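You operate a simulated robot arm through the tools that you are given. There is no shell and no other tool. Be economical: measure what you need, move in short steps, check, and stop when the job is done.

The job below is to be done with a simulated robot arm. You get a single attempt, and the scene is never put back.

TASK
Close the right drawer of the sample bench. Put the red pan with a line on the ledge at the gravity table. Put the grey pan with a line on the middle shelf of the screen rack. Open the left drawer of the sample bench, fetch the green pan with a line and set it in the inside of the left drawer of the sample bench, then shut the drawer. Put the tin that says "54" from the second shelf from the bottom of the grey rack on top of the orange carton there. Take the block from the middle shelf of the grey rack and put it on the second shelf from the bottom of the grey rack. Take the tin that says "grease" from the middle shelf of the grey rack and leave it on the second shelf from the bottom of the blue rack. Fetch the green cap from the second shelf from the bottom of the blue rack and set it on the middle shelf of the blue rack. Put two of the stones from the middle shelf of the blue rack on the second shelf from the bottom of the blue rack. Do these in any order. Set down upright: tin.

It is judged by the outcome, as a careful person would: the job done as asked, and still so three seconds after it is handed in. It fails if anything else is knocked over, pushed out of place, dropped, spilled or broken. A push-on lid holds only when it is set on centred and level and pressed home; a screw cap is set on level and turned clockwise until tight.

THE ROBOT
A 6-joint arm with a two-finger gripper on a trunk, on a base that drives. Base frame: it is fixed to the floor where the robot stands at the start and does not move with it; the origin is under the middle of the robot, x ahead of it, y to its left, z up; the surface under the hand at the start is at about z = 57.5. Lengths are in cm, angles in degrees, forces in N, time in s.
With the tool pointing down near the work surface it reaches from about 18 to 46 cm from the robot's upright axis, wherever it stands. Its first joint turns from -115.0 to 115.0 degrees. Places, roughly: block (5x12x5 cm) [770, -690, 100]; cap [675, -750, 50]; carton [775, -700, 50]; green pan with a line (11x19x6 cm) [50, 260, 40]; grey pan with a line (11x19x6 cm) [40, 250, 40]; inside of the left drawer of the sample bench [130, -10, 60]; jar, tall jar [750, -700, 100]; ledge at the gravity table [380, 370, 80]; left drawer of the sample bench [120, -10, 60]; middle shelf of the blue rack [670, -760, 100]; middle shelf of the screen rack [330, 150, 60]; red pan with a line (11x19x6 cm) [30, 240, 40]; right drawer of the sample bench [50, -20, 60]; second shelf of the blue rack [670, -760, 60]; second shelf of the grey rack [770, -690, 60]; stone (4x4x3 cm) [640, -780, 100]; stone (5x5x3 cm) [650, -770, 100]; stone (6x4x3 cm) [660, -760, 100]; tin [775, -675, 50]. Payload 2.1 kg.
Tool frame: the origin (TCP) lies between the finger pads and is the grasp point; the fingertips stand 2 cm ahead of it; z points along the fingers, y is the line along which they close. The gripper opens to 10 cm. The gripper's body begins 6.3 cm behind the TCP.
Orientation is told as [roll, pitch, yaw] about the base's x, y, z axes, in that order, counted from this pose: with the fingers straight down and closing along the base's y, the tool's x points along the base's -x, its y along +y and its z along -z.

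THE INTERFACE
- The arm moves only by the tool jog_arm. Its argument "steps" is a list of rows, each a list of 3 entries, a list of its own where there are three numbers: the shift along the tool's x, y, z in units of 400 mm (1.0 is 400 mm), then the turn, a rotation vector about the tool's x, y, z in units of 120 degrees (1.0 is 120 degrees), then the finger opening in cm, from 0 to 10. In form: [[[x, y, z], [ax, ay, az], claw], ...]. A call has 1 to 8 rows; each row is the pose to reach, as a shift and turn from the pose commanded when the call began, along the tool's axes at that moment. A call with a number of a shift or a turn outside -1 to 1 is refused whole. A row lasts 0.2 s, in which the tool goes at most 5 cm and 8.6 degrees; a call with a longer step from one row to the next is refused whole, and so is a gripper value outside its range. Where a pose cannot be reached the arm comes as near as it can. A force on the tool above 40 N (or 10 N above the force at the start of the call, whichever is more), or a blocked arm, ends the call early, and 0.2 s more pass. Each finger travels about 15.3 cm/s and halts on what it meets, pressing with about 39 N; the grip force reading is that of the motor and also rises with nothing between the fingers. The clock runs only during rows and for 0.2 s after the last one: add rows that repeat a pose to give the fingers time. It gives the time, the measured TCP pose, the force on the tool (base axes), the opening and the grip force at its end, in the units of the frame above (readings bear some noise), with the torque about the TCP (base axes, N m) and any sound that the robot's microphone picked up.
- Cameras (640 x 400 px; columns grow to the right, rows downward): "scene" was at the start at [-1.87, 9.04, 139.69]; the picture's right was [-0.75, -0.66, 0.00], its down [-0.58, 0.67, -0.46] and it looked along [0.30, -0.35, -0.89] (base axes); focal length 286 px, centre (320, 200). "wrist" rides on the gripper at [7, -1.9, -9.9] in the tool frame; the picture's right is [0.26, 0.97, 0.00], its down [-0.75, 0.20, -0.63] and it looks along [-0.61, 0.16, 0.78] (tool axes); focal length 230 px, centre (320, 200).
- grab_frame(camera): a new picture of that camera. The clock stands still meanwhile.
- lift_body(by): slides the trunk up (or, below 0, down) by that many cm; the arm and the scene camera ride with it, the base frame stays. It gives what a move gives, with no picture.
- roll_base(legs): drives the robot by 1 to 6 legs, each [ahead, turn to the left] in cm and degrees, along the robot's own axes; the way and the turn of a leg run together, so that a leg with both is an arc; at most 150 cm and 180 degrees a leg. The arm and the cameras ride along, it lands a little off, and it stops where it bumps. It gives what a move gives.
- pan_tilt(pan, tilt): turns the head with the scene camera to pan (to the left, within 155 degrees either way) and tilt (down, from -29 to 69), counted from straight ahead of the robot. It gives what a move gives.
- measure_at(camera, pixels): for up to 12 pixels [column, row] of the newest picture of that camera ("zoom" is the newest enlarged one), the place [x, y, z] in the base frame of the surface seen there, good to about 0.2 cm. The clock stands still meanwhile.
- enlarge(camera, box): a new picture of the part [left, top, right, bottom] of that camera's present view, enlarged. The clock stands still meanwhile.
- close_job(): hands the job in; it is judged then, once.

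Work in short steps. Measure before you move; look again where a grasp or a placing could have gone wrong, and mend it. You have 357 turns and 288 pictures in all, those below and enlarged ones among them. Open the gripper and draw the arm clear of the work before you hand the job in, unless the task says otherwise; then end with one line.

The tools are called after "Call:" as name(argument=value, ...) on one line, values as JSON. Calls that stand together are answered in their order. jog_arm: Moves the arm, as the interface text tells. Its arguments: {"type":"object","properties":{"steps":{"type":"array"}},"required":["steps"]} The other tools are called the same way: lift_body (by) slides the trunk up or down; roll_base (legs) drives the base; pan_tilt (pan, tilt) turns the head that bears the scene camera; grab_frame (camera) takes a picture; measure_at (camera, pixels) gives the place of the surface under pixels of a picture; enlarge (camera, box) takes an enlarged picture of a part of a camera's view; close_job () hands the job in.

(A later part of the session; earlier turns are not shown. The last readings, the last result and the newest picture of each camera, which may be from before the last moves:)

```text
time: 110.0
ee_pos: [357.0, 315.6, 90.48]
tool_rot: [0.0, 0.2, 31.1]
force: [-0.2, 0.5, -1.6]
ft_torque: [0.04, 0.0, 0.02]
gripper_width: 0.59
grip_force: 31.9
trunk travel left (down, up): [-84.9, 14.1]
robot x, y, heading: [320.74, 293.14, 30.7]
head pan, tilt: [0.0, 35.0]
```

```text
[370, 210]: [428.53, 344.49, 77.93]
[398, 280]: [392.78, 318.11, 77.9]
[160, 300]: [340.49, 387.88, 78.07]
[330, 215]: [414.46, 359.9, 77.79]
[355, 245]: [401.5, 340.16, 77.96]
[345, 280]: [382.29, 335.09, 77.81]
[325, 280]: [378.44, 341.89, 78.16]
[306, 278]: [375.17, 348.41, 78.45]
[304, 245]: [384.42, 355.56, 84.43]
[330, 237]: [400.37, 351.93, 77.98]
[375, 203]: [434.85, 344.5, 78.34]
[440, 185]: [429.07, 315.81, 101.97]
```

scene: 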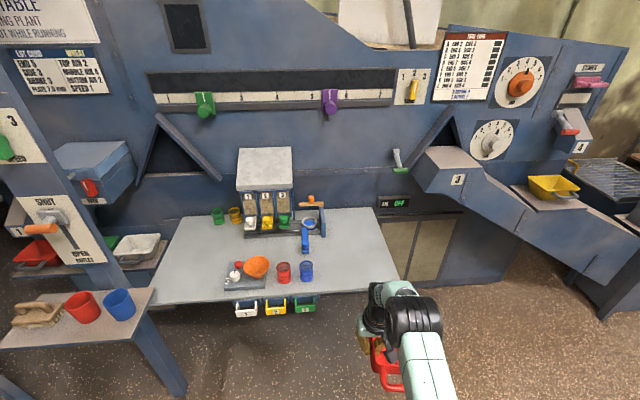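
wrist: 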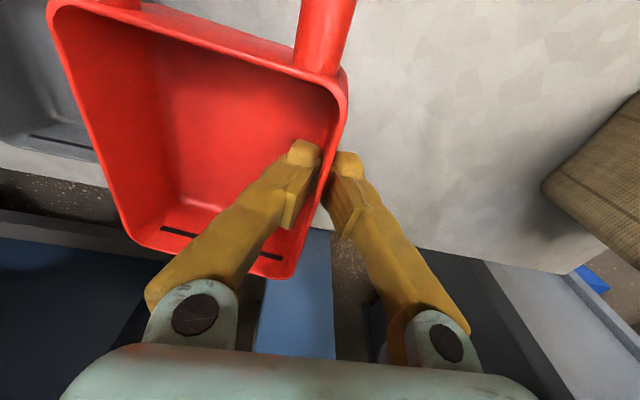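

Ledge edge runs at -53°, so I face 36.5° and bring the TCP to about (393.8,343.7), pan to the right of it on the free area.

Call:
roll_base(legs=[[0, 2.1], [46.3, 0], [0, 3.6]])

Call:
grab_frame(camera="scene")

Call:
grab_frame(camera="wrist")

```text
time: 113.5
ee_pos: [393.09, 344.23, 90.45]
tool_rot: [0.1, 0.1, 36.9]
force: [-1.4, -0.2, -1.2]
ft_torque: [0.04, 0.01, 0.01]
gripper_width: 0.65
grip_force: 31.5
trunk travel left (down, up): [-84.9, 14.1]
robot x, y, heading: [358.79, 318.93, 36.6]
head pan, tilt: [0.0, 35.0]
```

```text
254 pictures are left
```

scene: 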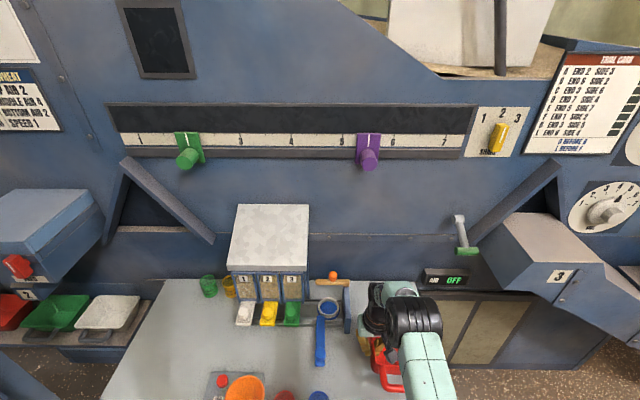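

```text
253 pictures are left
```

wrist: 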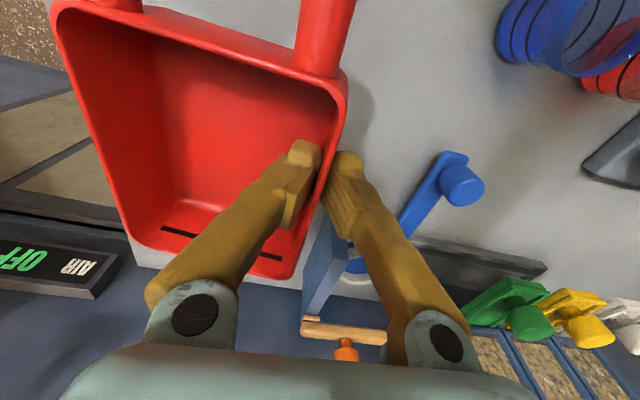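

I check clearances of the blue scoop and crank next to the gripper.

Call:
measure_at(camera="scene", pixels=[[320, 345], [320, 362], [345, 285], [346, 310], [328, 300], [345, 330], [355, 360]])

Call:
measure_at(camera="wrist", pixels=[[110, 220], [340, 90], [345, 330], [410, 210], [460, 180], [300, 40]])

```text
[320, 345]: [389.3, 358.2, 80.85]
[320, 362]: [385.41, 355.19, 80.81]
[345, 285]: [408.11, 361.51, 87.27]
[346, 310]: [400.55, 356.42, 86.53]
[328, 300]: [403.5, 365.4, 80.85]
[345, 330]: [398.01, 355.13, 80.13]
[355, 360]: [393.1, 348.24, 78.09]
```

```text
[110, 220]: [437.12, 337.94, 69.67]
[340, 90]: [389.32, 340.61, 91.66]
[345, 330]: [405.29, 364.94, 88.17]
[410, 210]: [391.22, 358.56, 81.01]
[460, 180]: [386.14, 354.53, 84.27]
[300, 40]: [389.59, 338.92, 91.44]
```

Clearances are fine (scoop 13 cm left, panel 13 cm ahead). I lower 8.6 cm.

Call:
lift_body(by=-8.6)

Call:
jog_arm(steps=[[[0, 0, 0.006], [0, 0, 0], 0], [[0, 0, 0.012], [0, 0, 0], 0]])

Call:
grab_frame(camera="wrist")

```text
time: 114.8
ee_pos: [392.95, 344.17, 81.95]
tool_rot: [0.0, 0.2, 37.0]
force: [-0.7, 0.1, -1.1]
ft_torque: [0.02, -0.01, 0.05]
gripper_width: 0.6
grip_force: 31.1
trunk travel left (down, up): [-76.3, 22.7]
robot x, y, heading: [359.21, 318.35, 36.9]
head pan, tilt: [0.0, 35.0]
```

```text
time: 115.4
ee_pos: [393.02, 344.23, 81.55]
tool_rot: [-0.1, -0.1, 36.9]
force: [1.0, 0.2, 2.5]
ft_torque: [-0.04, 0.11, -0.01]
gripper_width: 0.58
grip_force: 31.4
trunk travel left (down, up): [-76.3, 22.7]
robot x, y, heading: [359.12, 318.29, 36.6]
head pan, tilt: [0.0, 35.0]
```

```text
252 pictures are left
```

wrist: 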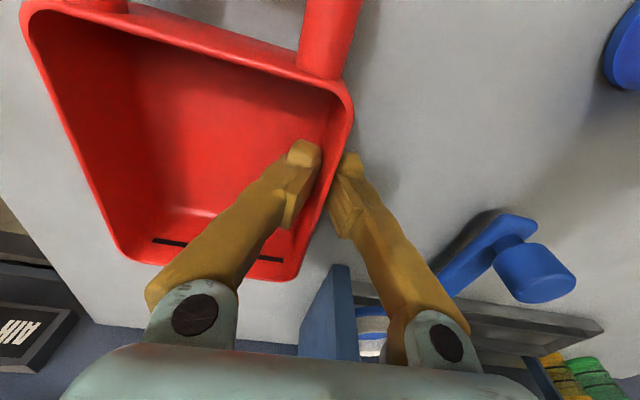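

Touching (force +2.5 N, pan level as in the grasp). Open gently and rise.

Call:
jog_arm(steps=[[[0, 0, 0.003], [0, 0, 0], 0.3], [[0, 0, 0.003], [0, 0, 0], 2.4], [[0, 0, 0.003], [0, 0, 0], 3], [[0, 0, -0.1], [0, 0, 0], 3], [[0, 0, -0.2], [0, 0, 0], 3]])

Call:
grab_frame(camera="wrist")

```text
time: 116.6
ee_pos: [393.01, 344.25, 89.52]
tool_rot: [-0.1, 0.1, 36.9]
force: [-0.8, 0.0, 0.4]
ft_torque: [0.02, -0.02, 0.03]
gripper_width: 2.98
grip_force: 0.2
trunk travel left (down, up): [-76.3, 22.7]
robot x, y, heading: [359.19, 318.8, 37.0]
head pan, tilt: [0.0, 35.0]
```

```text
251 pictures are left
```

wrist: 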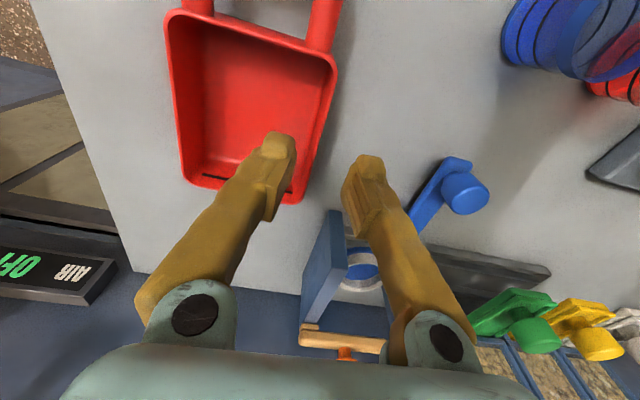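

Red pan stands on the ledge. I drive back to the pan bench for the grey one.

Call:
roll_base(legs=[[-40, 0], [0, 166], [134.5, 0], [134.5, 0], [0, -76.9]])

Call:
pan_tilt(pan=0, tilt=50)

Call:
grab_frame(camera="scene")

```text
time: 141.9
ee_pos: [53.33, 222.54, 89.41]
tool_rot: [0.1, 0.1, 126.3]
force: [-0.4, -0.5, 0.2]
ft_torque: [0.02, 0.0, 0.02]
gripper_width: 3.0
grip_force: 0.1
trunk travel left (down, up): [-76.3, 22.7]
robot x, y, heading: [78.93, 188.53, 126.3]
head pan, tilt: [0.0, 35.0]
```

```text
time: 142.7
ee_pos: [53.26, 222.53, 89.6]
tool_rot: [0.0, 0.1, 126.3]
force: [-0.4, 0.2, 0.1]
ft_torque: [0.02, -0.01, 0.01]
gripper_width: 2.98
grip_force: 0.0
trunk travel left (down, up): [-76.3, 22.7]
robot x, y, heading: [78.62, 188.24, 126.2]
head pan, tilt: [0.0, 50.0]
```

```text
250 pictures are left
```

scene: 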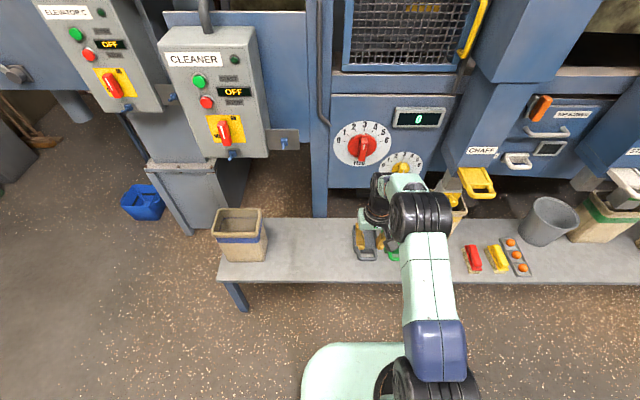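

I roll 28 cm ahead, lower the trunk and check alignment on the grey pan.

Call:
roll_base(legs=[[28, 0]])

Call:
lift_body(by=-36)

Call:
grab_frame(camera="wrist")

Call:
enlarge(camera="scene", box=[280, 180, 440, 280])

```text
time: 144.6
ee_pos: [36.52, 244.91, 89.47]
tool_rot: [0.0, 0.2, 126.5]
force: [-0.1, 1.3, 0.8]
ft_torque: [0.02, 0.02, -0.01]
gripper_width: 3.01
grip_force: 0.0
trunk travel left (down, up): [-76.3, 22.7]
robot x, y, heading: [62.02, 211.07, 126.2]
head pan, tilt: [0.0, 50.0]
```

```text
time: 148.1
ee_pos: [36.53, 245.04, 53.52]
tool_rot: [0.0, 0.1, 126.5]
force: [0.9, -0.3, 0.5]
ft_torque: [0.01, 0.01, 0.0]
gripper_width: 2.99
grip_force: 0.0
trunk travel left (down, up): [-40.3, 58.7]
robot x, y, heading: [62.3, 210.92, 126.5]
head pan, tilt: [0.0, 50.0]
```

```text
249 pictures are left
```

wrist: 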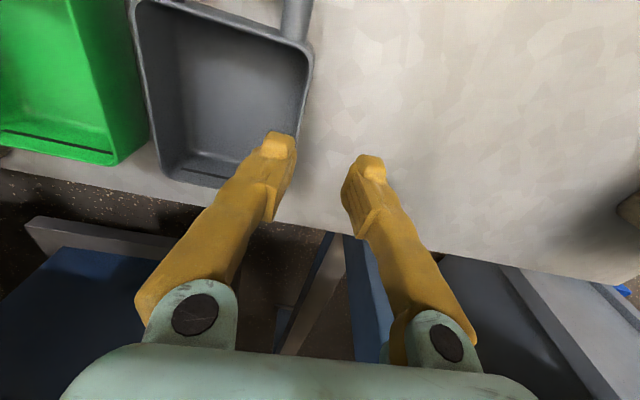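

```text
4.00 times, centred on (360, 230) of scene
```

zoom: 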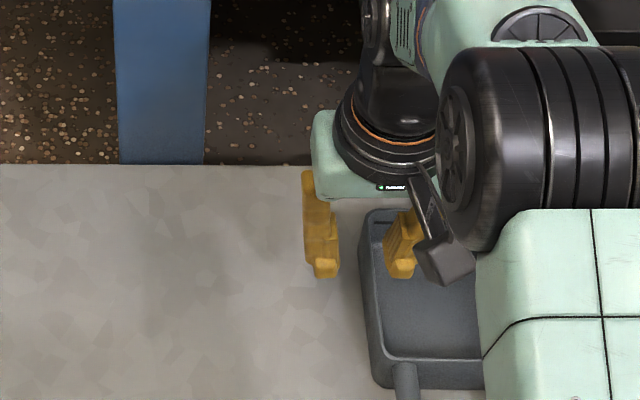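

I measure the grey left wall rim.

Call:
measure_at(camera="zoom", pixels=[[369, 225], [368, 265], [372, 300], [381, 350], [395, 360], [470, 360]])

```text
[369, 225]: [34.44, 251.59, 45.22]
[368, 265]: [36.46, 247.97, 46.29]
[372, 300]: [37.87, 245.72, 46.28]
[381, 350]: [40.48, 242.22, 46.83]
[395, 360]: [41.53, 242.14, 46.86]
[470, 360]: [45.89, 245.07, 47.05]
```

I shift right 1.8 cm, descend and grip.

Call:
jog_arm(steps=[[[-0.01, -0.044, 0], [0, 0, 0], 4], [[-0.01, -0.044, 0.1], [0, 0, 0], 4], [[-0.01, -0.044, 0.2], [0, 0, 0], 4], [[-0.01, -0.044, 0.2], [0, 0, 0], 2], [[-0.01, -0.044, 0.2], [0, 0, 0], 0], [[-0.01, -0.044, 0.2], [0, 0, 0], 0]])

Call:
grab_frame(camera="wrist")

```text
time: 149.5
ee_pos: [37.73, 246.44, 45.44]
tool_rot: [0.0, 0.1, 126.5]
force: [0.4, 0.2, 0.4]
ft_torque: [0.07, 0.04, 0.0]
gripper_width: 0.63
grip_force: 31.2
trunk travel left (down, up): [-40.3, 58.7]
robot x, y, heading: [62.39, 211.31, 126.4]
head pan, tilt: [0.0, 50.0]
```

```text
247 pictures are left
```

wrist: 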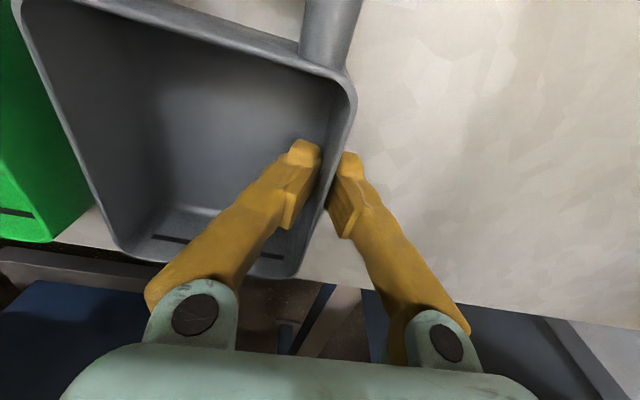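

Grey pan gripped. I lift, back off, and drive to a standoff before the screen rack.

Call:
lift_body(by=10)

Call:
roll_base(legs=[[-27, 0]])

Call:
lift_body(by=22)

Call:
roll_base(legs=[[0, -119.4], [81, 0], [81, 0], [0, -61]])

Call:
grab_frame(camera="scene")

Call:
grab_frame(camera="wrist")

```text
time: 150.8
ee_pos: [37.82, 246.39, 55.51]
tool_rot: [0.0, 0.2, 126.5]
force: [0.0, 0.3, -1.5]
ft_torque: [-0.02, 0.07, 0.01]
gripper_width: 0.58
grip_force: 31.3
trunk travel left (down, up): [-50.3, 48.7]
robot x, y, heading: [62.18, 211.43, 126.7]
head pan, tilt: [0.0, 50.0]
```

```text
time: 152.8
ee_pos: [53.79, 224.8, 55.48]
tool_rot: [0.1, 0.1, 126.6]
force: [-0.6, -0.1, -1.3]
ft_torque: [0.01, 0.07, -0.03]
gripper_width: 0.58
grip_force: 31.6
trunk travel left (down, up): [-50.3, 48.7]
robot x, y, heading: [78.39, 189.4, 126.6]
head pan, tilt: [0.0, 50.0]
```

```text
time: 155.1
ee_pos: [53.73, 224.83, 77.4]
tool_rot: [0.0, 0.2, 126.6]
force: [0.6, 0.1, -0.5]
ft_torque: [0.01, 0.05, -0.02]
gripper_width: 0.61
grip_force: 31.7
trunk travel left (down, up): [-72.3, 26.7]
robot x, y, heading: [78.09, 189.61, 126.6]
head pan, tilt: [0.0, 50.0]
```

```text
time: 171.1
ee_pos: [264.04, 171.89, 77.45]
tool_rot: [0.1, 0.1, -54.2]
force: [0.9, 0.5, -1.5]
ft_torque: [0.01, -0.07, -0.01]
gripper_width: 0.59
grip_force: 31.0
trunk travel left (down, up): [-72.3, 26.7]
robot x, y, heading: [240.11, 207.47, -54.2]
head pan, tilt: [0.0, 50.0]
```

```text
246 pictures are left
```

scene: 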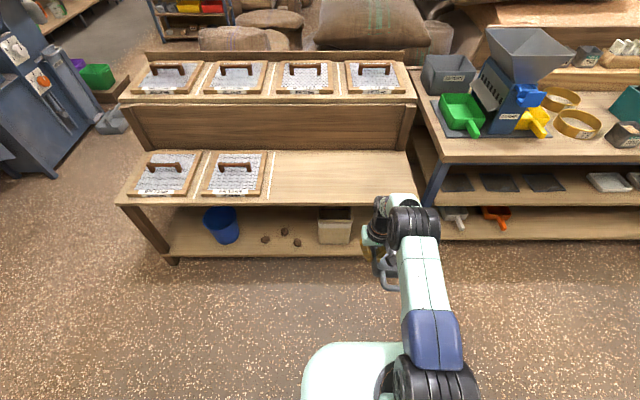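

```text
245 pictures are left
```

wrist: 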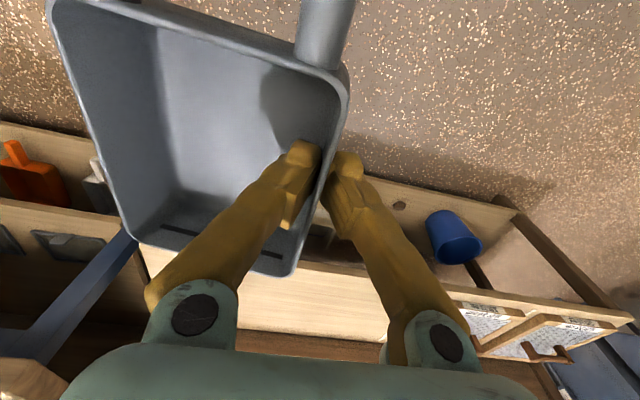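

The middle shelf (z 58) is free at its right half. I measure it.

Call:
measure_at(camera="scene", pixels=[[280, 195], [360, 195], [275, 160], [405, 155], [330, 175], [385, 180], [265, 175], [410, 190], [340, 150]])

```text
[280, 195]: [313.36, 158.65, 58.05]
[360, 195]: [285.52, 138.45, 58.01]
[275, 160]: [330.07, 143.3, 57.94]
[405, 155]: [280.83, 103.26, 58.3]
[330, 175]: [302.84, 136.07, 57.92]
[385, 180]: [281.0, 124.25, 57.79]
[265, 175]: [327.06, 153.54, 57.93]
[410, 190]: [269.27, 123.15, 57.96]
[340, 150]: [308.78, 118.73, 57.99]
```

Free strip spans u 292–352, n -56…-86. Driving 52 cm straight ahead puts the pan right there.

Call:
roll_base(legs=[[52, 0]])

Call:
grab_frame(camera="scene")

```text
time: 174.2
ee_pos: [294.88, 129.51, 77.49]
tool_rot: [0.0, 0.2, -54.0]
force: [-0.3, 0.7, -0.9]
ft_torque: [-0.02, -0.07, -0.01]
gripper_width: 0.59
grip_force: 30.9
trunk travel left (down, up): [-72.3, 26.7]
robot x, y, heading: [271.0, 164.95, -53.8]
head pan, tilt: [0.0, 50.0]
```

```text
244 pictures are left
```

scene: 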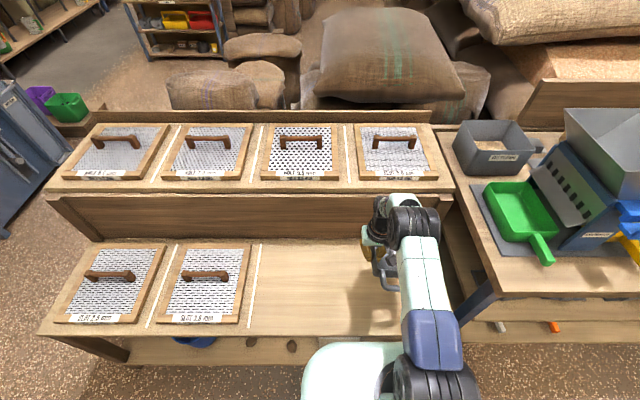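

Over the free part. I lower to just above contact and then touch down.

Call:
lift_body(by=-15.5)

Call:
jog_arm(steps=[[[0, 0, 0.006], [0, 0, 0], 0], [[0, 0, 0.012], [0, 0, 0], 0]])

Call:
grab_frame(camera="wrist")

```text
time: 175.9
ee_pos: [294.84, 129.49, 62.04]
tool_rot: [0.0, 0.2, -54.0]
force: [0.3, 0.2, -1.1]
ft_torque: [0.01, -0.03, -0.02]
gripper_width: 0.58
grip_force: 31.5
trunk travel left (down, up): [-56.8, 42.2]
robot x, y, heading: [271.04, 164.83, -53.9]
head pan, tilt: [0.0, 50.0]
```

```text
time: 176.5
ee_pos: [294.95, 129.45, 61.58]
tool_rot: [0.0, 0.2, -54.1]
force: [0.7, 1.2, -0.7]
ft_torque: [0.01, 0.01, 0.02]
gripper_width: 0.58
grip_force: 31.2
trunk travel left (down, up): [-56.8, 42.2]
robot x, y, heading: [270.9, 164.94, -54.1]
head pan, tilt: [0.0, 50.0]
```

```text
243 pictures are left
```

wrist: 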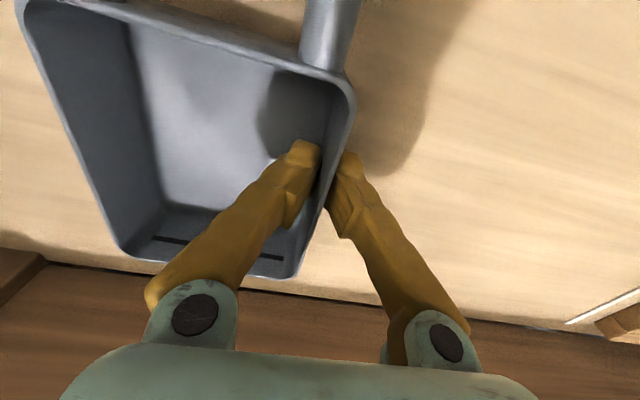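

Nearly touching (61.58 vs expected 61.4). A few more millimetres, release and rise.

Call:
jog_arm(steps=[[[0, 0, 0.005], [0, 0, 0], 0], [[0, 0, 0.009], [0, 0, 0], 0], [[0, 0, 0.009], [0, 0, 0], 2], [[0, 0, 0.009], [0, 0, 0], 3], [[0, 0, -0.1], [0, 0, 0], 3], [[0, 0, -0.2], [0, 0, 0], 3], [[0, 0, -0.3], [0, 0, 0], 3]])

Call:
grab_frame(camera="wrist")

```text
time: 178.1
ee_pos: [294.89, 129.66, 73.64]
tool_rot: [0.0, 0.1, -54.0]
force: [-0.5, 0.5, 0.5]
ft_torque: [-0.03, -0.02, -0.04]
gripper_width: 3.01
grip_force: 0.1
trunk travel left (down, up): [-56.8, 42.2]
robot x, y, heading: [271.08, 165.33, -53.9]
head pan, tilt: [0.0, 50.0]
```

```text
242 pictures are left
```

wrist: 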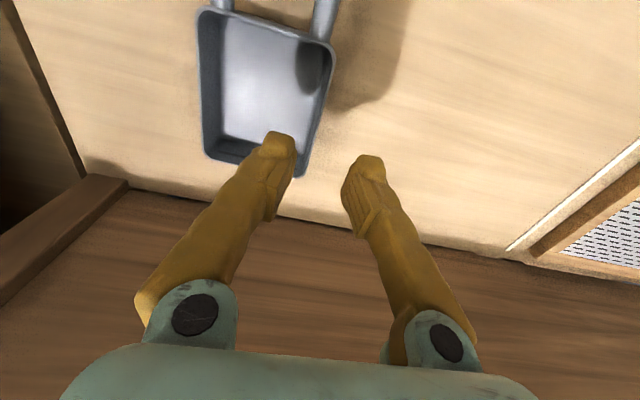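

Grey is placed. Back to the pan bench for green.

Call:
roll_base(legs=[[-52, 0], [0, -123.4], [75, 0], [75, 0], [0, -56.5]])

Call:
pan_tilt(pan=0, tilt=50)

Call:
enlarge(camera="scene", box=[240, 180, 440, 305])

```text
time: 196.1
ee_pos: [65.92, 232.57, 73.64]
tool_rot: [0.0, 0.1, 127.7]
force: [0.0, -0.3, 0.3]
ft_torque: [0.01, 0.04, -0.01]
gripper_width: 2.98
grip_force: 0.0
trunk travel left (down, up): [-56.8, 42.2]
robot x, y, heading: [90.9, 197.94, 127.9]
head pan, tilt: [0.0, 50.0]
```

```text
time: 196.7
ee_pos: [65.8, 232.57, 73.58]
tool_rot: [0.0, 0.3, 127.7]
force: [0.7, -0.4, 0.1]
ft_torque: [-0.01, 0.02, -0.04]
gripper_width: 3.01
grip_force: 0.0
trunk travel left (down, up): [-56.8, 42.2]
robot x, y, heading: [91.0, 197.82, 127.7]
head pan, tilt: [0.0, 50.0]
```

```text
3.20 times, centred on (340, 242) of scene
```

zoom: 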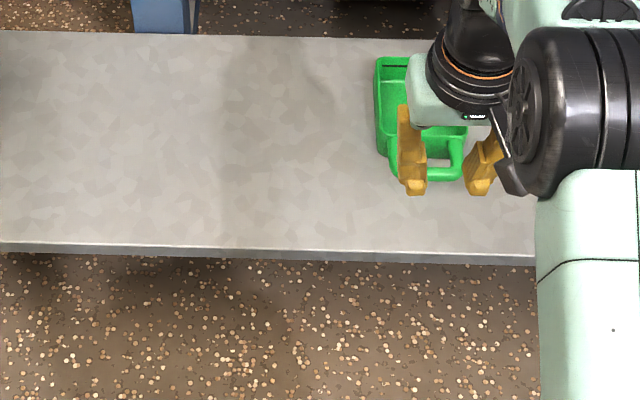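

I measure the green pan's left wall.

Call:
measure_at(camera="zoom", pixels=[[377, 65], [378, 90], [380, 110], [384, 130], [388, 148], [398, 172], [440, 180], [300, 248]])

```text
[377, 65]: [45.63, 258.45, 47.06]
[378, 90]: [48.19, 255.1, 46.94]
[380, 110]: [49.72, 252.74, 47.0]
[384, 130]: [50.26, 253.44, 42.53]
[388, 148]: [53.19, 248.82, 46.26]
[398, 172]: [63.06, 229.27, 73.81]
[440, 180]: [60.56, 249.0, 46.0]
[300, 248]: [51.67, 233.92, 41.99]
```

Wall is straight ahead: 25.8 cm. Roll, lower trunk 20 cm, check.

Call:
roll_base(legs=[[25.8, 0]])

Call:
lift_body(by=-20)

Call:
grab_frame(camera="wrist")

```text
time: 198.5
ee_pos: [50.1, 253.17, 73.54]
tool_rot: [0.0, 0.3, 127.6]
force: [-0.4, 0.2, 0.1]
ft_torque: [0.01, 0.0, 0.01]
gripper_width: 2.96
grip_force: 0.1
trunk travel left (down, up): [-56.8, 42.2]
robot x, y, heading: [75.09, 218.29, 127.7]
head pan, tilt: [0.0, 50.0]
```

```text
time: 200.7
ee_pos: [50.07, 253.15, 53.59]
tool_rot: [-0.1, 0.3, 127.6]
force: [0.1, 0.4, -0.2]
ft_torque: [0.02, -0.01, -0.03]
gripper_width: 2.99
grip_force: 0.2
trunk travel left (down, up): [-36.8, 62.2]
robot x, y, heading: [75.1, 218.58, 127.4]
head pan, tilt: [0.0, 50.0]
```

```text
240 pictures are left
```

wrist: 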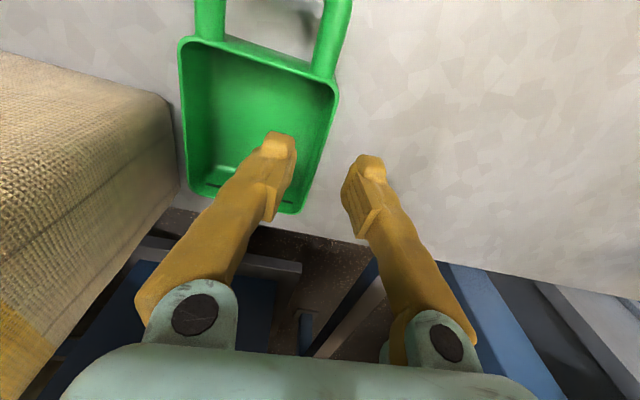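

Alignment like before. Descend and grip.

Call:
jog_arm(steps=[[[0, 0, 0], [0, 0, 0], 4], [[0, 0, 0.1], [0, 0, 0], 4], [[0, 0, 0.2], [0, 0, 0], 4], [[0, 0, 0.2], [0, 0, 0], 2], [[0, 0, 0.2], [0, 0, 0], 0], [[0, 0, 0.2], [0, 0, 0], 0]])

Call:
lift_body(by=10)

Call:
grab_frame(camera="wrist")

```text
time: 202.1
ee_pos: [50.01, 253.0, 45.62]
tool_rot: [0.0, 0.2, 127.6]
force: [0.0, -0.2, -0.2]
ft_torque: [-0.02, 0.0, -0.02]
gripper_width: 0.57
grip_force: 31.3
trunk travel left (down, up): [-36.8, 62.2]
robot x, y, heading: [74.99, 218.2, 127.5]
head pan, tilt: [0.0, 50.0]
```

```text
time: 203.4
ee_pos: [50.13, 253.13, 55.52]
tool_rot: [0.0, 0.2, 127.6]
force: [0.3, 0.4, -1.3]
ft_torque: [-0.05, 0.04, 0.0]
gripper_width: 0.59
grip_force: 31.7
trunk travel left (down, up): [-46.8, 52.2]
robot x, y, heading: [74.8, 218.38, 127.4]
head pan, tilt: [0.0, 50.0]
```

```text
239 pictures are left
```

wrist: 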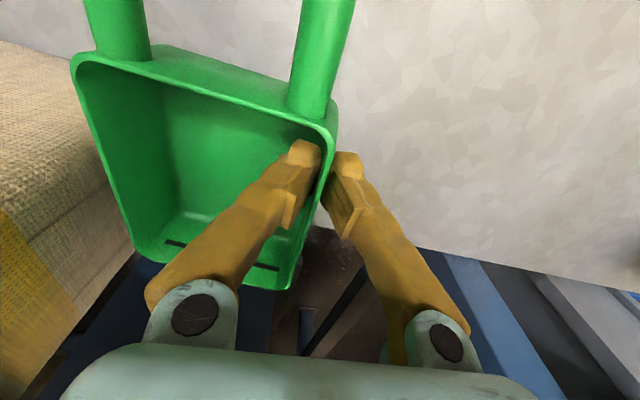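

Held (slightly tilted). I back off, raise and drive to a standoff before the open left drawer.

Call:
roll_base(legs=[[-27, 0]])

Call:
lift_body(by=27)

Call:
roll_base(legs=[[0, 119.8], [107.2, 0], [0, 58.8]])

Call:
grab_frame(camera="scene")

Call:
grab_frame(camera="wrist")

```text
time: 205.3
ee_pos: [66.61, 231.62, 55.68]
tool_rot: [0.1, 0.1, 127.8]
force: [0.8, -1.2, -1.4]
ft_torque: [-0.02, 0.03, -0.02]
gripper_width: 0.61
grip_force: 31.6
trunk travel left (down, up): [-46.8, 52.2]
robot x, y, heading: [91.91, 196.62, 127.9]
head pan, tilt: [0.0, 50.0]
```

```text
time: 208.1
ee_pos: [66.68, 231.68, 82.67]
tool_rot: [0.0, 0.2, 127.7]
force: [0.5, -0.6, -1.4]
ft_torque: [-0.03, 0.04, 0.0]
gripper_width: 0.6
grip_force: 31.5
trunk travel left (down, up): [-73.8, 25.2]
robot x, y, heading: [91.53, 196.82, 127.7]
head pan, tilt: [0.0, 50.0]
```

```text
time: 221.2
ee_pos: [74.35, 61.11, 82.54]
tool_rot: [0.0, 0.2, -53.7]
force: [0.4, 0.2, -1.8]
ft_torque: [0.04, -0.03, 0.02]
gripper_width: 0.61
grip_force: 31.5
trunk travel left (down, up): [-73.8, 25.2]
robot x, y, heading: [50.24, 96.41, -53.7]
head pan, tilt: [0.0, 50.0]
```

```text
238 pictures are left
```

scene: 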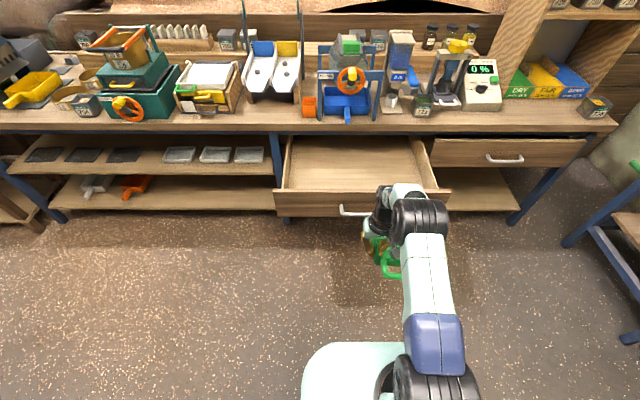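

```text
237 pictures are left
```

wrist: 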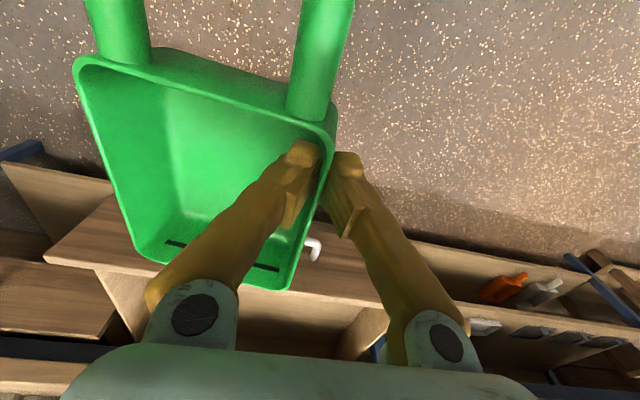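

I measure the drawer's present position.

Call:
measure_at(camera="scene", pixels=[[277, 190], [450, 190], [300, 180], [320, 160], [345, 211], [440, 180], [285, 150], [420, 145], [340, 130], [347, 119]])

```text
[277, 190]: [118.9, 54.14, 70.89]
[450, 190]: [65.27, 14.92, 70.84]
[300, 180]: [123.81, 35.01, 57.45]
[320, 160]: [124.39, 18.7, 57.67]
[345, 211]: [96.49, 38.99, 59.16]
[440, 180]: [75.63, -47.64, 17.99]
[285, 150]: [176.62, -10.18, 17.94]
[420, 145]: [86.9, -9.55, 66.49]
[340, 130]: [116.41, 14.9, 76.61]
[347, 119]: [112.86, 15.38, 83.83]
```

Drawer front inner at n≈-27, bench edge -56. Drive ahead 47.5 cm so the pan hangs over the open drawer.

Call:
roll_base(legs=[[47.5, 0]])

Call:
grab_frame(camera="scene")

Call:
grab_frame(camera="wrist")

```text
time: 224.0
ee_pos: [101.99, 23.15, 82.73]
tool_rot: [0.0, 0.1, -53.7]
force: [1.1, 0.3, -1.1]
ft_torque: [0.06, -0.04, -0.02]
gripper_width: 0.59
grip_force: 31.4
trunk travel left (down, up): [-73.8, 25.2]
robot x, y, heading: [77.87, 58.48, -53.9]
head pan, tilt: [0.0, 50.0]
```

```text
236 pictures are left
```

scene: 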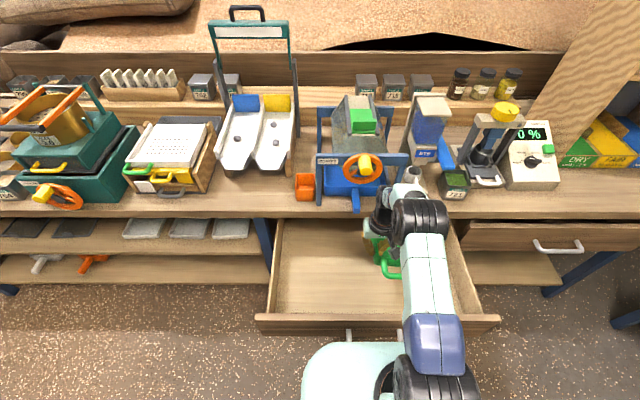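

```text
235 pictures are left
```

wrist: 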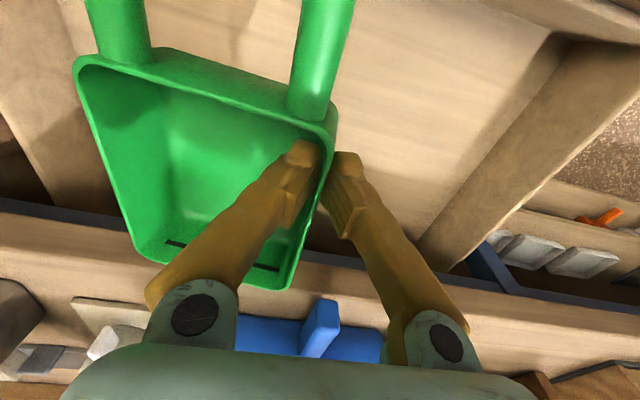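

Pan sits over the open drawer. Lower 20 cm, then touch down in small steps.

Call:
lift_body(by=-20)

Call:
jog_arm(steps=[[[0, 0, 0.008], [0, 0, 0], 0], [[0, 0, 0.016], [0, 0, 0], 0], [[0, 0, 0.024], [0, 0, 0], 0], [[0, 0, 0.032], [0, 0, 0], 0], [[0, 0, 0.04], [0, 0, 0], 0]])

Call:
grab_frame(camera="wrist")

```text
time: 226.2
ee_pos: [102.06, 23.11, 62.69]
tool_rot: [0.0, 0.2, -53.9]
force: [0.0, -0.5, -1.0]
ft_torque: [0.03, -0.02, -0.01]
gripper_width: 0.63
grip_force: 31.2
trunk travel left (down, up): [-53.8, 45.2]
robot x, y, heading: [77.81, 58.41, -53.7]
head pan, tilt: [0.0, 50.0]
```

```text
time: 227.4
ee_pos: [102.06, 23.23, 61.04]
tool_rot: [-0.1, 0.1, -53.8]
force: [0.6, 0.1, 7.1]
ft_torque: [0.2, 0.18, 0.03]
gripper_width: 0.62
grip_force: 31.1
trunk travel left (down, up): [-53.8, 45.2]
robot x, y, heading: [78.28, 58.16, -53.8]
head pan, tilt: [0.0, 50.0]
```

```text
234 pictures are left
```

wrist: 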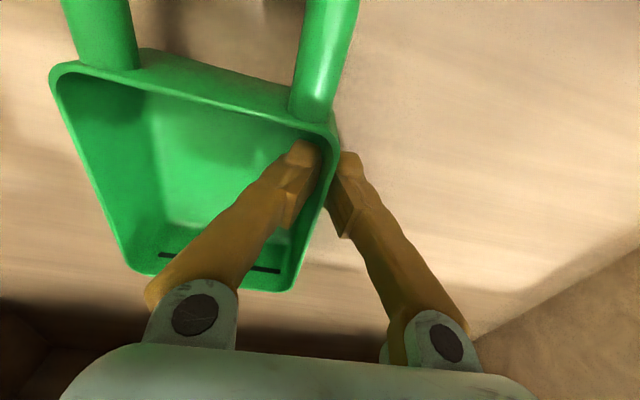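

Contact (7 N). Release and rise vertically clear of the drawer.

Call:
jog_arm(steps=[[[0, 0, 0.002], [0, 0, 0], 1.5], [[0, 0, 0.002], [0, 0, 0], 3], [[0, 0, -0.05], [0, 0, 0], 3], [[0, 0, -0.15], [0, 0, 0], 3], [[0, 0, -0.25], [0, 0, 0], 3], [[0, 0, -0.35], [0, 0, 0], 3]])

Call:
grab_frame(camera="wrist")

```text
time: 228.8
ee_pos: [101.98, 23.18, 75.13]
tool_rot: [0.1, 0.2, -53.8]
force: [-0.4, -0.5, 0.2]
ft_torque: [-0.01, 0.0, 0.0]
gripper_width: 3.01
grip_force: 0.0
trunk travel left (down, up): [-53.8, 45.2]
robot x, y, heading: [77.88, 58.4, -53.8]
head pan, tilt: [0.0, 50.0]
```

```text
233 pictures are left
```

wrist: 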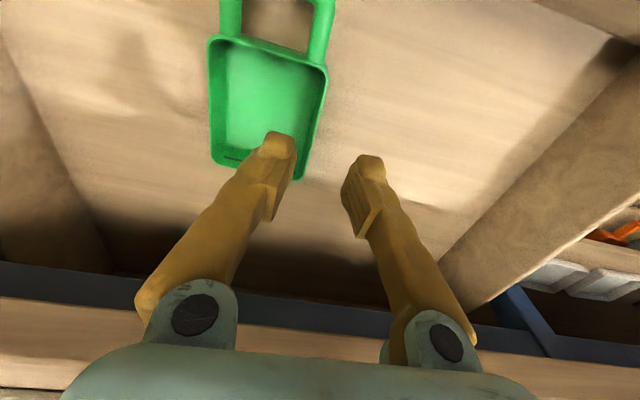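

Green pan lies in the drawer. I back off over the front, shift 6 cm right (to stay clear of the blue overhanging handle at u≈100) and lower the closed fingers before the handle.

Call:
roll_base(legs=[[-28, 0]])

Call:
jog_arm(steps=[[[0, -0.075, 0], [0, 0, 0], 0], [[0, -0.145, 0], [0, 0, 0], 0], [[0, -0.145, 0.1], [0, 0, 0], 0], [[0, -0.145, 0.2], [0, 0, 0], 0], [[0, -0.145, 0.285], [0, 0, 0], 0]])

Call:
grab_frame(camera="scene")

```text
time: 230.8
ee_pos: [85.5, 45.63, 75.04]
tool_rot: [0.0, 0.2, -53.8]
force: [-0.1, -0.7, 0.0]
ft_torque: [-0.04, 0.0, -0.02]
gripper_width: 3.02
grip_force: 0.1
trunk travel left (down, up): [-53.8, 45.2]
robot x, y, heading: [61.38, 81.19, -54.0]
head pan, tilt: [0.0, 50.0]
```

```text
time: 232.0
ee_pos: [80.78, 42.35, 63.76]
tool_rot: [0.0, 0.2, -53.8]
force: [0.6, 0.2, 0.1]
ft_torque: [0.02, 0.0, 0.02]
gripper_width: 0.0
grip_force: 29.5
trunk travel left (down, up): [-53.8, 45.2]
robot x, y, heading: [61.43, 81.3, -54.0]
head pan, tilt: [0.0, 50.0]
```

```text
232 pictures are left
```

scene: 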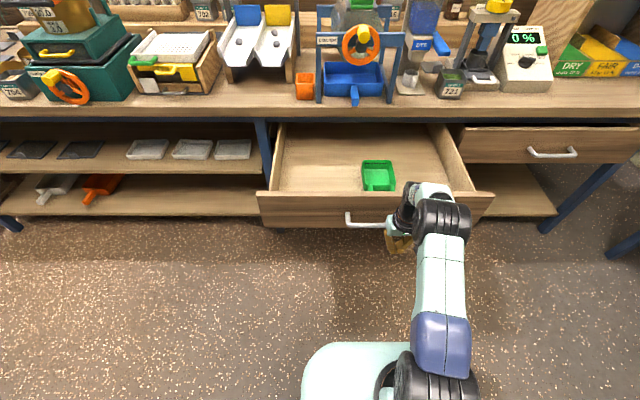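

Fingers stand before the handle's right part. Push in by rolling 34 cm.

Call:
roll_base(legs=[[34, 0]])

Call:
grab_frame(camera="scene")

```text
time: 234.2
ee_pos: [101.09, 14.89, 63.72]
tool_rot: [0.1, 0.1, -53.7]
force: [-0.6, 0.1, 0.2]
ft_torque: [-0.01, 0.0, -0.01]
gripper_width: 0.02
grip_force: 29.7
trunk travel left (down, up): [-53.8, 45.2]
robot x, y, heading: [81.43, 53.6, -53.6]
head pan, tilt: [0.0, 50.0]
```

```text
231 pictures are left
```

scene: 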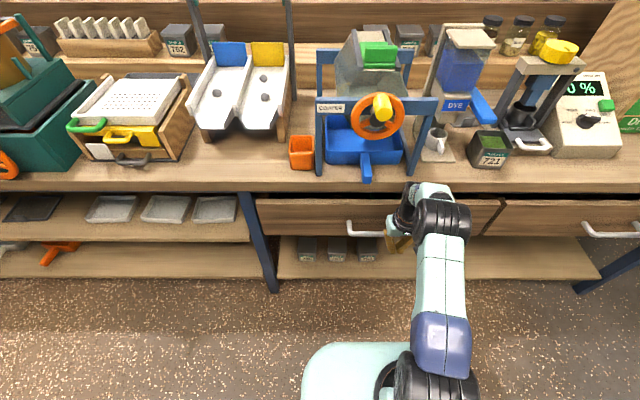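

Nearly shut, gripper well right of the blue handle. I press the last ~2.5 cm with the arm until it stops.

Call:
jog_arm(steps=[[[-0.02, 0, 0], [0, 0, 0], 0], [[-0.04, 0, 0], [0, 0, 0], 0], [[-0.055, 0, 0], [0, 0, 0], 0], [[-0.07, 0, 0], [0, 0, 0], 0], [[-0.085, 0, 0], [0, 0, 0], 0]])

Call:
grab_frame(camera="scene")

Call:
measure_at(camera="scene", pixels=[[300, 225], [340, 215], [470, 220], [540, 220], [600, 215]])

```text
time: 235.4
ee_pos: [102.42, 12.89, 63.52]
tool_rot: [0.3, 1.7, -53.8]
force: [-7.0, 11.5, -0.6]
ft_torque: [0.04, 0.08, 0.09]
gripper_width: 0.6
grip_force: 29.1
trunk travel left (down, up): [-53.8, 45.2]
robot x, y, heading: [81.27, 53.57, -53.8]
head pan, tilt: [0.0, 50.0]
stopped in row 5: the force on the tool passed its limit at 45 N (the readings are from after the stop); the commanded pose is now the measured one
```

```text
230 pictures are left
```

scene: 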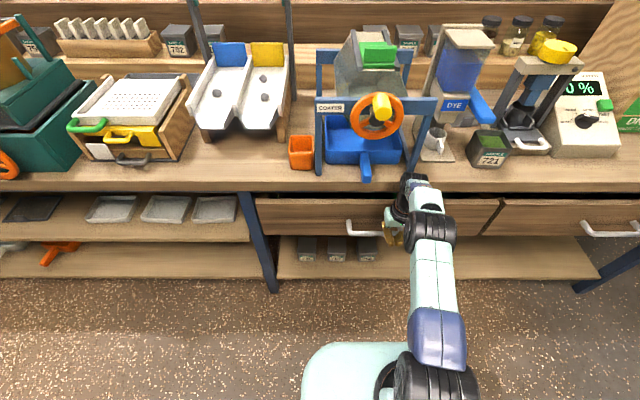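

```text
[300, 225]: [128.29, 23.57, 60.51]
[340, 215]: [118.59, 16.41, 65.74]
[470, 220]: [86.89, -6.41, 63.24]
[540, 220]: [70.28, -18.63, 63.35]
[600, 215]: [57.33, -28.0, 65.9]
```

All fronts are at n≈-56.4: both drawers shut. I retreat, raise the arm to a carrying pose, and drive along the aisle toward u≈400 to look for the way to the racks (about 10 m behind the benches).

Call:
jog_arm(steps=[[[0.1, 0, 0], [0, 0, 0], 1], [[0.2, 0, 0], [0, 0, 0], 3], [[0.3, 0, 0], [0, 0, 0], 3], [[0.3, 0, -0.1], [0, 0, 0], 3], [[0.3, 0, -0.2], [0, 0, 0], 3]])

Call:
roll_base(legs=[[-25, 0], [0, 90], [150, 0], [150, 0], [0, -90]])

Call:
pan_tilt(pan=0, tilt=20)

Call:
grab_frame(camera="scene")

```text
time: 236.6
ee_pos: [95.57, 22.12, 71.74]
tool_rot: [0.0, 1.2, -53.8]
force: [0.1, -0.3, 0.5]
ft_torque: [-0.02, -0.01, 0.0]
gripper_width: 2.99
grip_force: 0.0
trunk travel left (down, up): [-53.8, 45.2]
robot x, y, heading: [81.68, 54.02, -53.8]
head pan, tilt: [0.0, 50.0]
```

```text
time: 260.2
ee_pos: [324.89, 220.32, 71.67]
tool_rot: [0.2, 1.4, -53.3]
force: [0.4, 0.7, 0.3]
ft_torque: [-0.01, -0.03, 0.0]
gripper_width: 3.02
grip_force: 0.0
trunk travel left (down, up): [-53.8, 45.2]
robot x, y, heading: [310.3, 251.72, -53.3]
head pan, tilt: [0.0, 50.0]
```

```text
time: 261.2
ee_pos: [324.87, 220.42, 71.67]
tool_rot: [0.1, 1.4, -53.3]
force: [0.2, 0.1, 0.6]
ft_torque: [0.02, 0.01, 0.01]
gripper_width: 3.0
grip_force: 0.0
trunk travel left (down, up): [-53.8, 45.2]
robot x, y, heading: [310.69, 251.57, -53.6]
head pan, tilt: [0.0, 20.0]
```

```text
229 pictures are left
```

scene: 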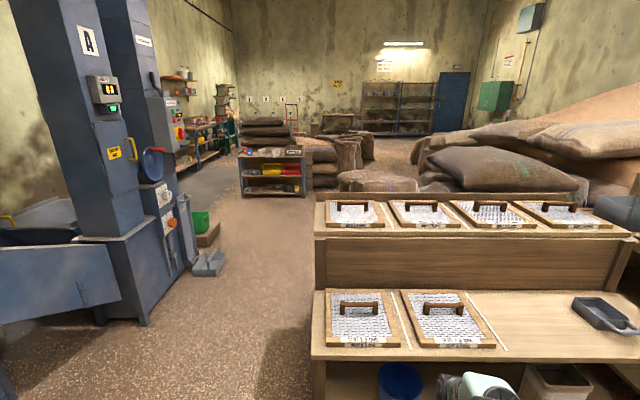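

The far racks appear at (365–430,105), and an aisle opens left of the screen rack. I measure floor and obstacles along it.

Call:
measure_at(camera="scene", pixels=[[310, 330], [140, 320], [215, 270], [240, 195], [300, 195], [210, 180], [225, 150], [300, 210], [340, 190], [360, 160], [400, 160], [315, 180]])

Call:
enlarge(camera="scene", box=[150, 70, 470, 210])

Call:
measure_at(camera="zoom", pixels=[[150, 170], [175, 150], [200, 125], [430, 120], [500, 120], [560, 115], [480, 75], [340, 155], [420, 170], [300, 145], [260, 130], [520, 145]])

```text
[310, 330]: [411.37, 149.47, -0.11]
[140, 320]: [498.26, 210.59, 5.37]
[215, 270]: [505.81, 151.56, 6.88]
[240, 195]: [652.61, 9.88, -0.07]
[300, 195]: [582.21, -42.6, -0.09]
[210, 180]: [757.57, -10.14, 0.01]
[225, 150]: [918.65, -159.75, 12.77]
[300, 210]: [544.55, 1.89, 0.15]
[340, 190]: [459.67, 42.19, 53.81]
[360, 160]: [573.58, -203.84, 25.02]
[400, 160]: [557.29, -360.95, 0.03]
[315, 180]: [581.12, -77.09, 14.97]
```

```text
2.00 times, centred on (310, 140) of scene
```

zoom: 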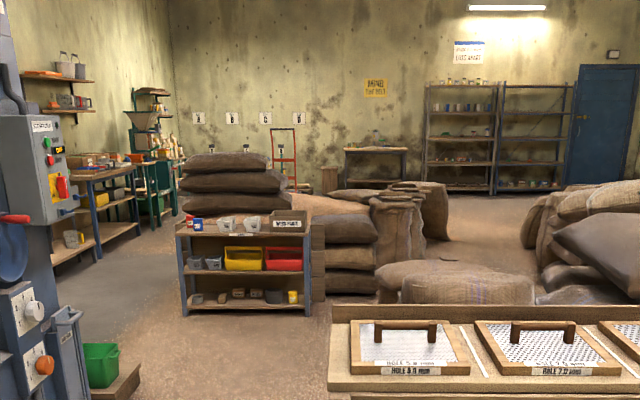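

```text
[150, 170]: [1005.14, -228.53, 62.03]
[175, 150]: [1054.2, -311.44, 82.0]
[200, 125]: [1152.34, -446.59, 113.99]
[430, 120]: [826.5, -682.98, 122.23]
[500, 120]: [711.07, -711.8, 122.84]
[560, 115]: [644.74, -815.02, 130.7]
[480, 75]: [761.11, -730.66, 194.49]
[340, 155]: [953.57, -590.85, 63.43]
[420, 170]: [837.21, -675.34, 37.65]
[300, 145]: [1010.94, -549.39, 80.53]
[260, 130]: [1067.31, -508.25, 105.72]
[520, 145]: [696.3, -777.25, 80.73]
```

I measure the sack pile extents and the left-hand benches.

Call:
measure_at(camera="zoom", pixels=[[185, 185], [235, 160], [280, 185], [370, 205], [430, 190], [440, 230], [435, 240], [150, 225], [100, 250], [165, 215], [180, 270], [480, 205]])

```text
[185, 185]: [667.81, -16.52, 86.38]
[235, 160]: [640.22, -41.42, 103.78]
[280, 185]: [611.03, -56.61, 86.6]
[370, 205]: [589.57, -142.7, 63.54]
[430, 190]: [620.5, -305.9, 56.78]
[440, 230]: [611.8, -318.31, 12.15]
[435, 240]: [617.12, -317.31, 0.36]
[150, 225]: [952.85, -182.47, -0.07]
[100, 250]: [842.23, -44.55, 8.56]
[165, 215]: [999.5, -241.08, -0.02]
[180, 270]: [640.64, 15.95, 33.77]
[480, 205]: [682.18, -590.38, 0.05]
```

Aisle is free between the screen rack (u≤402) and machine A (u≥498). I drive to u≈452, then in to n≈-200 and look again.

Call:
roll_base(legs=[[0, 90], [53, 0], [0, -90.4], [110, 0], [110, 0]])

Call:
pan_tilt(pan=20, tilt=20)

Call:
grab_frame(camera="scene")

```text
time: 282.3
ee_pos: [494.6, 71.92, 71.76]
tool_rot: [0.0, 1.4, -54.1]
force: [-0.3, 0.0, -0.3]
ft_torque: [-0.01, 0.02, -0.03]
gripper_width: 3.02
grip_force: 0.1
trunk travel left (down, up): [-53.8, 45.2]
robot x, y, heading: [480.83, 103.82, -54.4]
head pan, tilt: [0.0, 20.0]
```

```text
time: 283.2
ee_pos: [494.59, 71.88, 71.72]
tool_rot: [0.0, 1.4, -54.2]
force: [-0.1, -0.5, 0.0]
ft_torque: [-0.02, -0.02, 0.0]
gripper_width: 3.0
grip_force: 0.0
trunk travel left (down, up): [-53.8, 45.2]
robot x, y, heading: [480.96, 103.88, -54.2]
head pan, tilt: [20.0, 20.0]
```

```text
227 pictures are left
```

scene: 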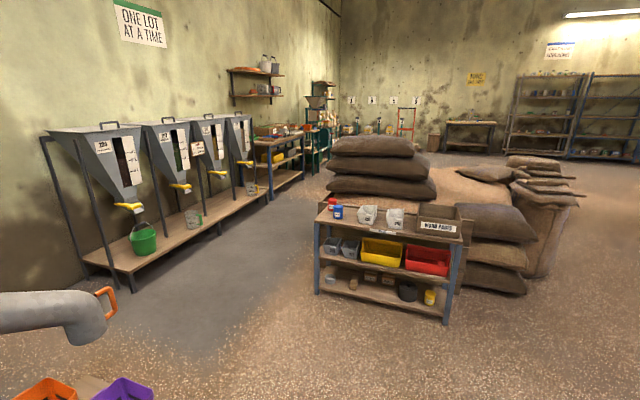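

Left aisle looks wide; also I check the right side. Measuring.

Call:
measure_at(camera="scene", pixels=[[125, 285], [200, 235], [265, 195], [302, 170], [318, 290], [445, 320], [320, 185], [330, 200], [545, 275], [580, 195], [620, 280], [110, 340]])

Call:
pan_tilt(pan=-25, tilt=20)

Call:
grab_frame(camera="scene")

```text
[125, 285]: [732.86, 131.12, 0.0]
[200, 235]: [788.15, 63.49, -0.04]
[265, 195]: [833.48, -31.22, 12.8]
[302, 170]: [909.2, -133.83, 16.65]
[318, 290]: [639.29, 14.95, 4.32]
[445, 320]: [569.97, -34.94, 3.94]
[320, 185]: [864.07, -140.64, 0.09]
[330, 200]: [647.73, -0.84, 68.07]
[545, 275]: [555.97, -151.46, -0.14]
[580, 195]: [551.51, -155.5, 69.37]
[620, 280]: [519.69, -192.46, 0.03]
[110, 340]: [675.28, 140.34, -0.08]
```

```text
time: 284.3
ee_pos: [494.74, 71.86, 71.65]
tool_rot: [0.1, 1.4, -54.2]
force: [-0.3, 0.1, 0.7]
ft_torque: [-0.05, 0.02, -0.02]
gripper_width: 3.01
grip_force: 0.1
trunk travel left (down, up): [-53.8, 45.2]
robot x, y, heading: [480.33, 103.91, -54.2]
head pan, tilt: [-25.0, 20.0]
```

```text
226 pictures are left
```

scene: 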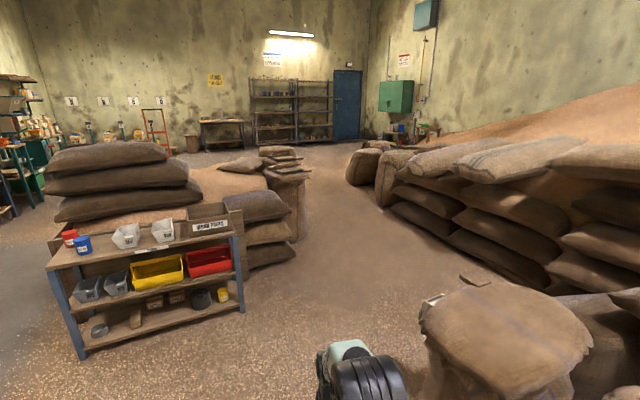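

A direct aisle leads to the racks between the shelf/sack stack and the sack wall. I measure its sides.

Call:
measure_at(camera="scene", pixels=[[243, 310], [295, 260], [300, 240], [350, 185], [385, 208], [435, 240], [480, 275], [430, 330], [425, 385], [330, 230], [310, 180], [460, 285]])

```text
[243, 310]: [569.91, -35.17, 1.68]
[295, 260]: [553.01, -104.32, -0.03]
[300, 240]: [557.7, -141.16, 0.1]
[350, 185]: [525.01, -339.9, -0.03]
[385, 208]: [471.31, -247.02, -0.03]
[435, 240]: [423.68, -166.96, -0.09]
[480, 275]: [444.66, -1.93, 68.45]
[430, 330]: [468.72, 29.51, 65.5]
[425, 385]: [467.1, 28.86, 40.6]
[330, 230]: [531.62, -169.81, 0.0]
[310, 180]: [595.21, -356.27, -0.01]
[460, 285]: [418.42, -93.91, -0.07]
```

Way-points: (519,-3), (505,-160), (571,-330). I drive the first two.

Call:
roll_base(legs=[[0, -16], [113.5, 0], [0, -24.9], [79, 0], [78, 0], [0, 26.4]])

Call:
pan_tilt(pan=0, tilt=20)

Call:
grab_frame(camera="scene")

```text
time: 301.2
ee_pos: [509.63, -192.42, 71.63]
tool_rot: [0.1, 1.4, -69.1]
force: [0.0, -0.1, -0.3]
ft_torque: [0.0, 0.03, 0.0]
gripper_width: 3.01
grip_force: 0.0
trunk travel left (down, up): [-53.8, 45.2]
robot x, y, heading: [504.56, -158.73, -69.0]
head pan, tilt: [-25.0, 20.0]
```

```text
time: 302.1
ee_pos: [509.5, -192.42, 71.65]
tool_rot: [0.2, 1.5, -69.2]
force: [0.6, 0.3, -0.2]
ft_torque: [0.0, 0.0, 0.03]
gripper_width: 3.01
grip_force: 0.1
trunk travel left (down, up): [-53.8, 45.2]
robot x, y, heading: [504.24, -158.1, -69.1]
head pan, tilt: [0.0, 20.0]
```

```text
225 pictures are left
```

scene: 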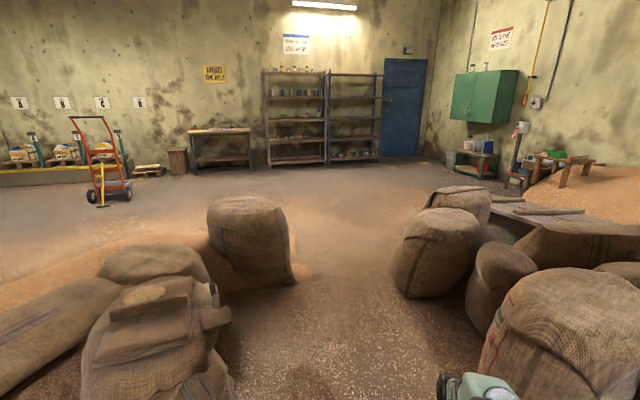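

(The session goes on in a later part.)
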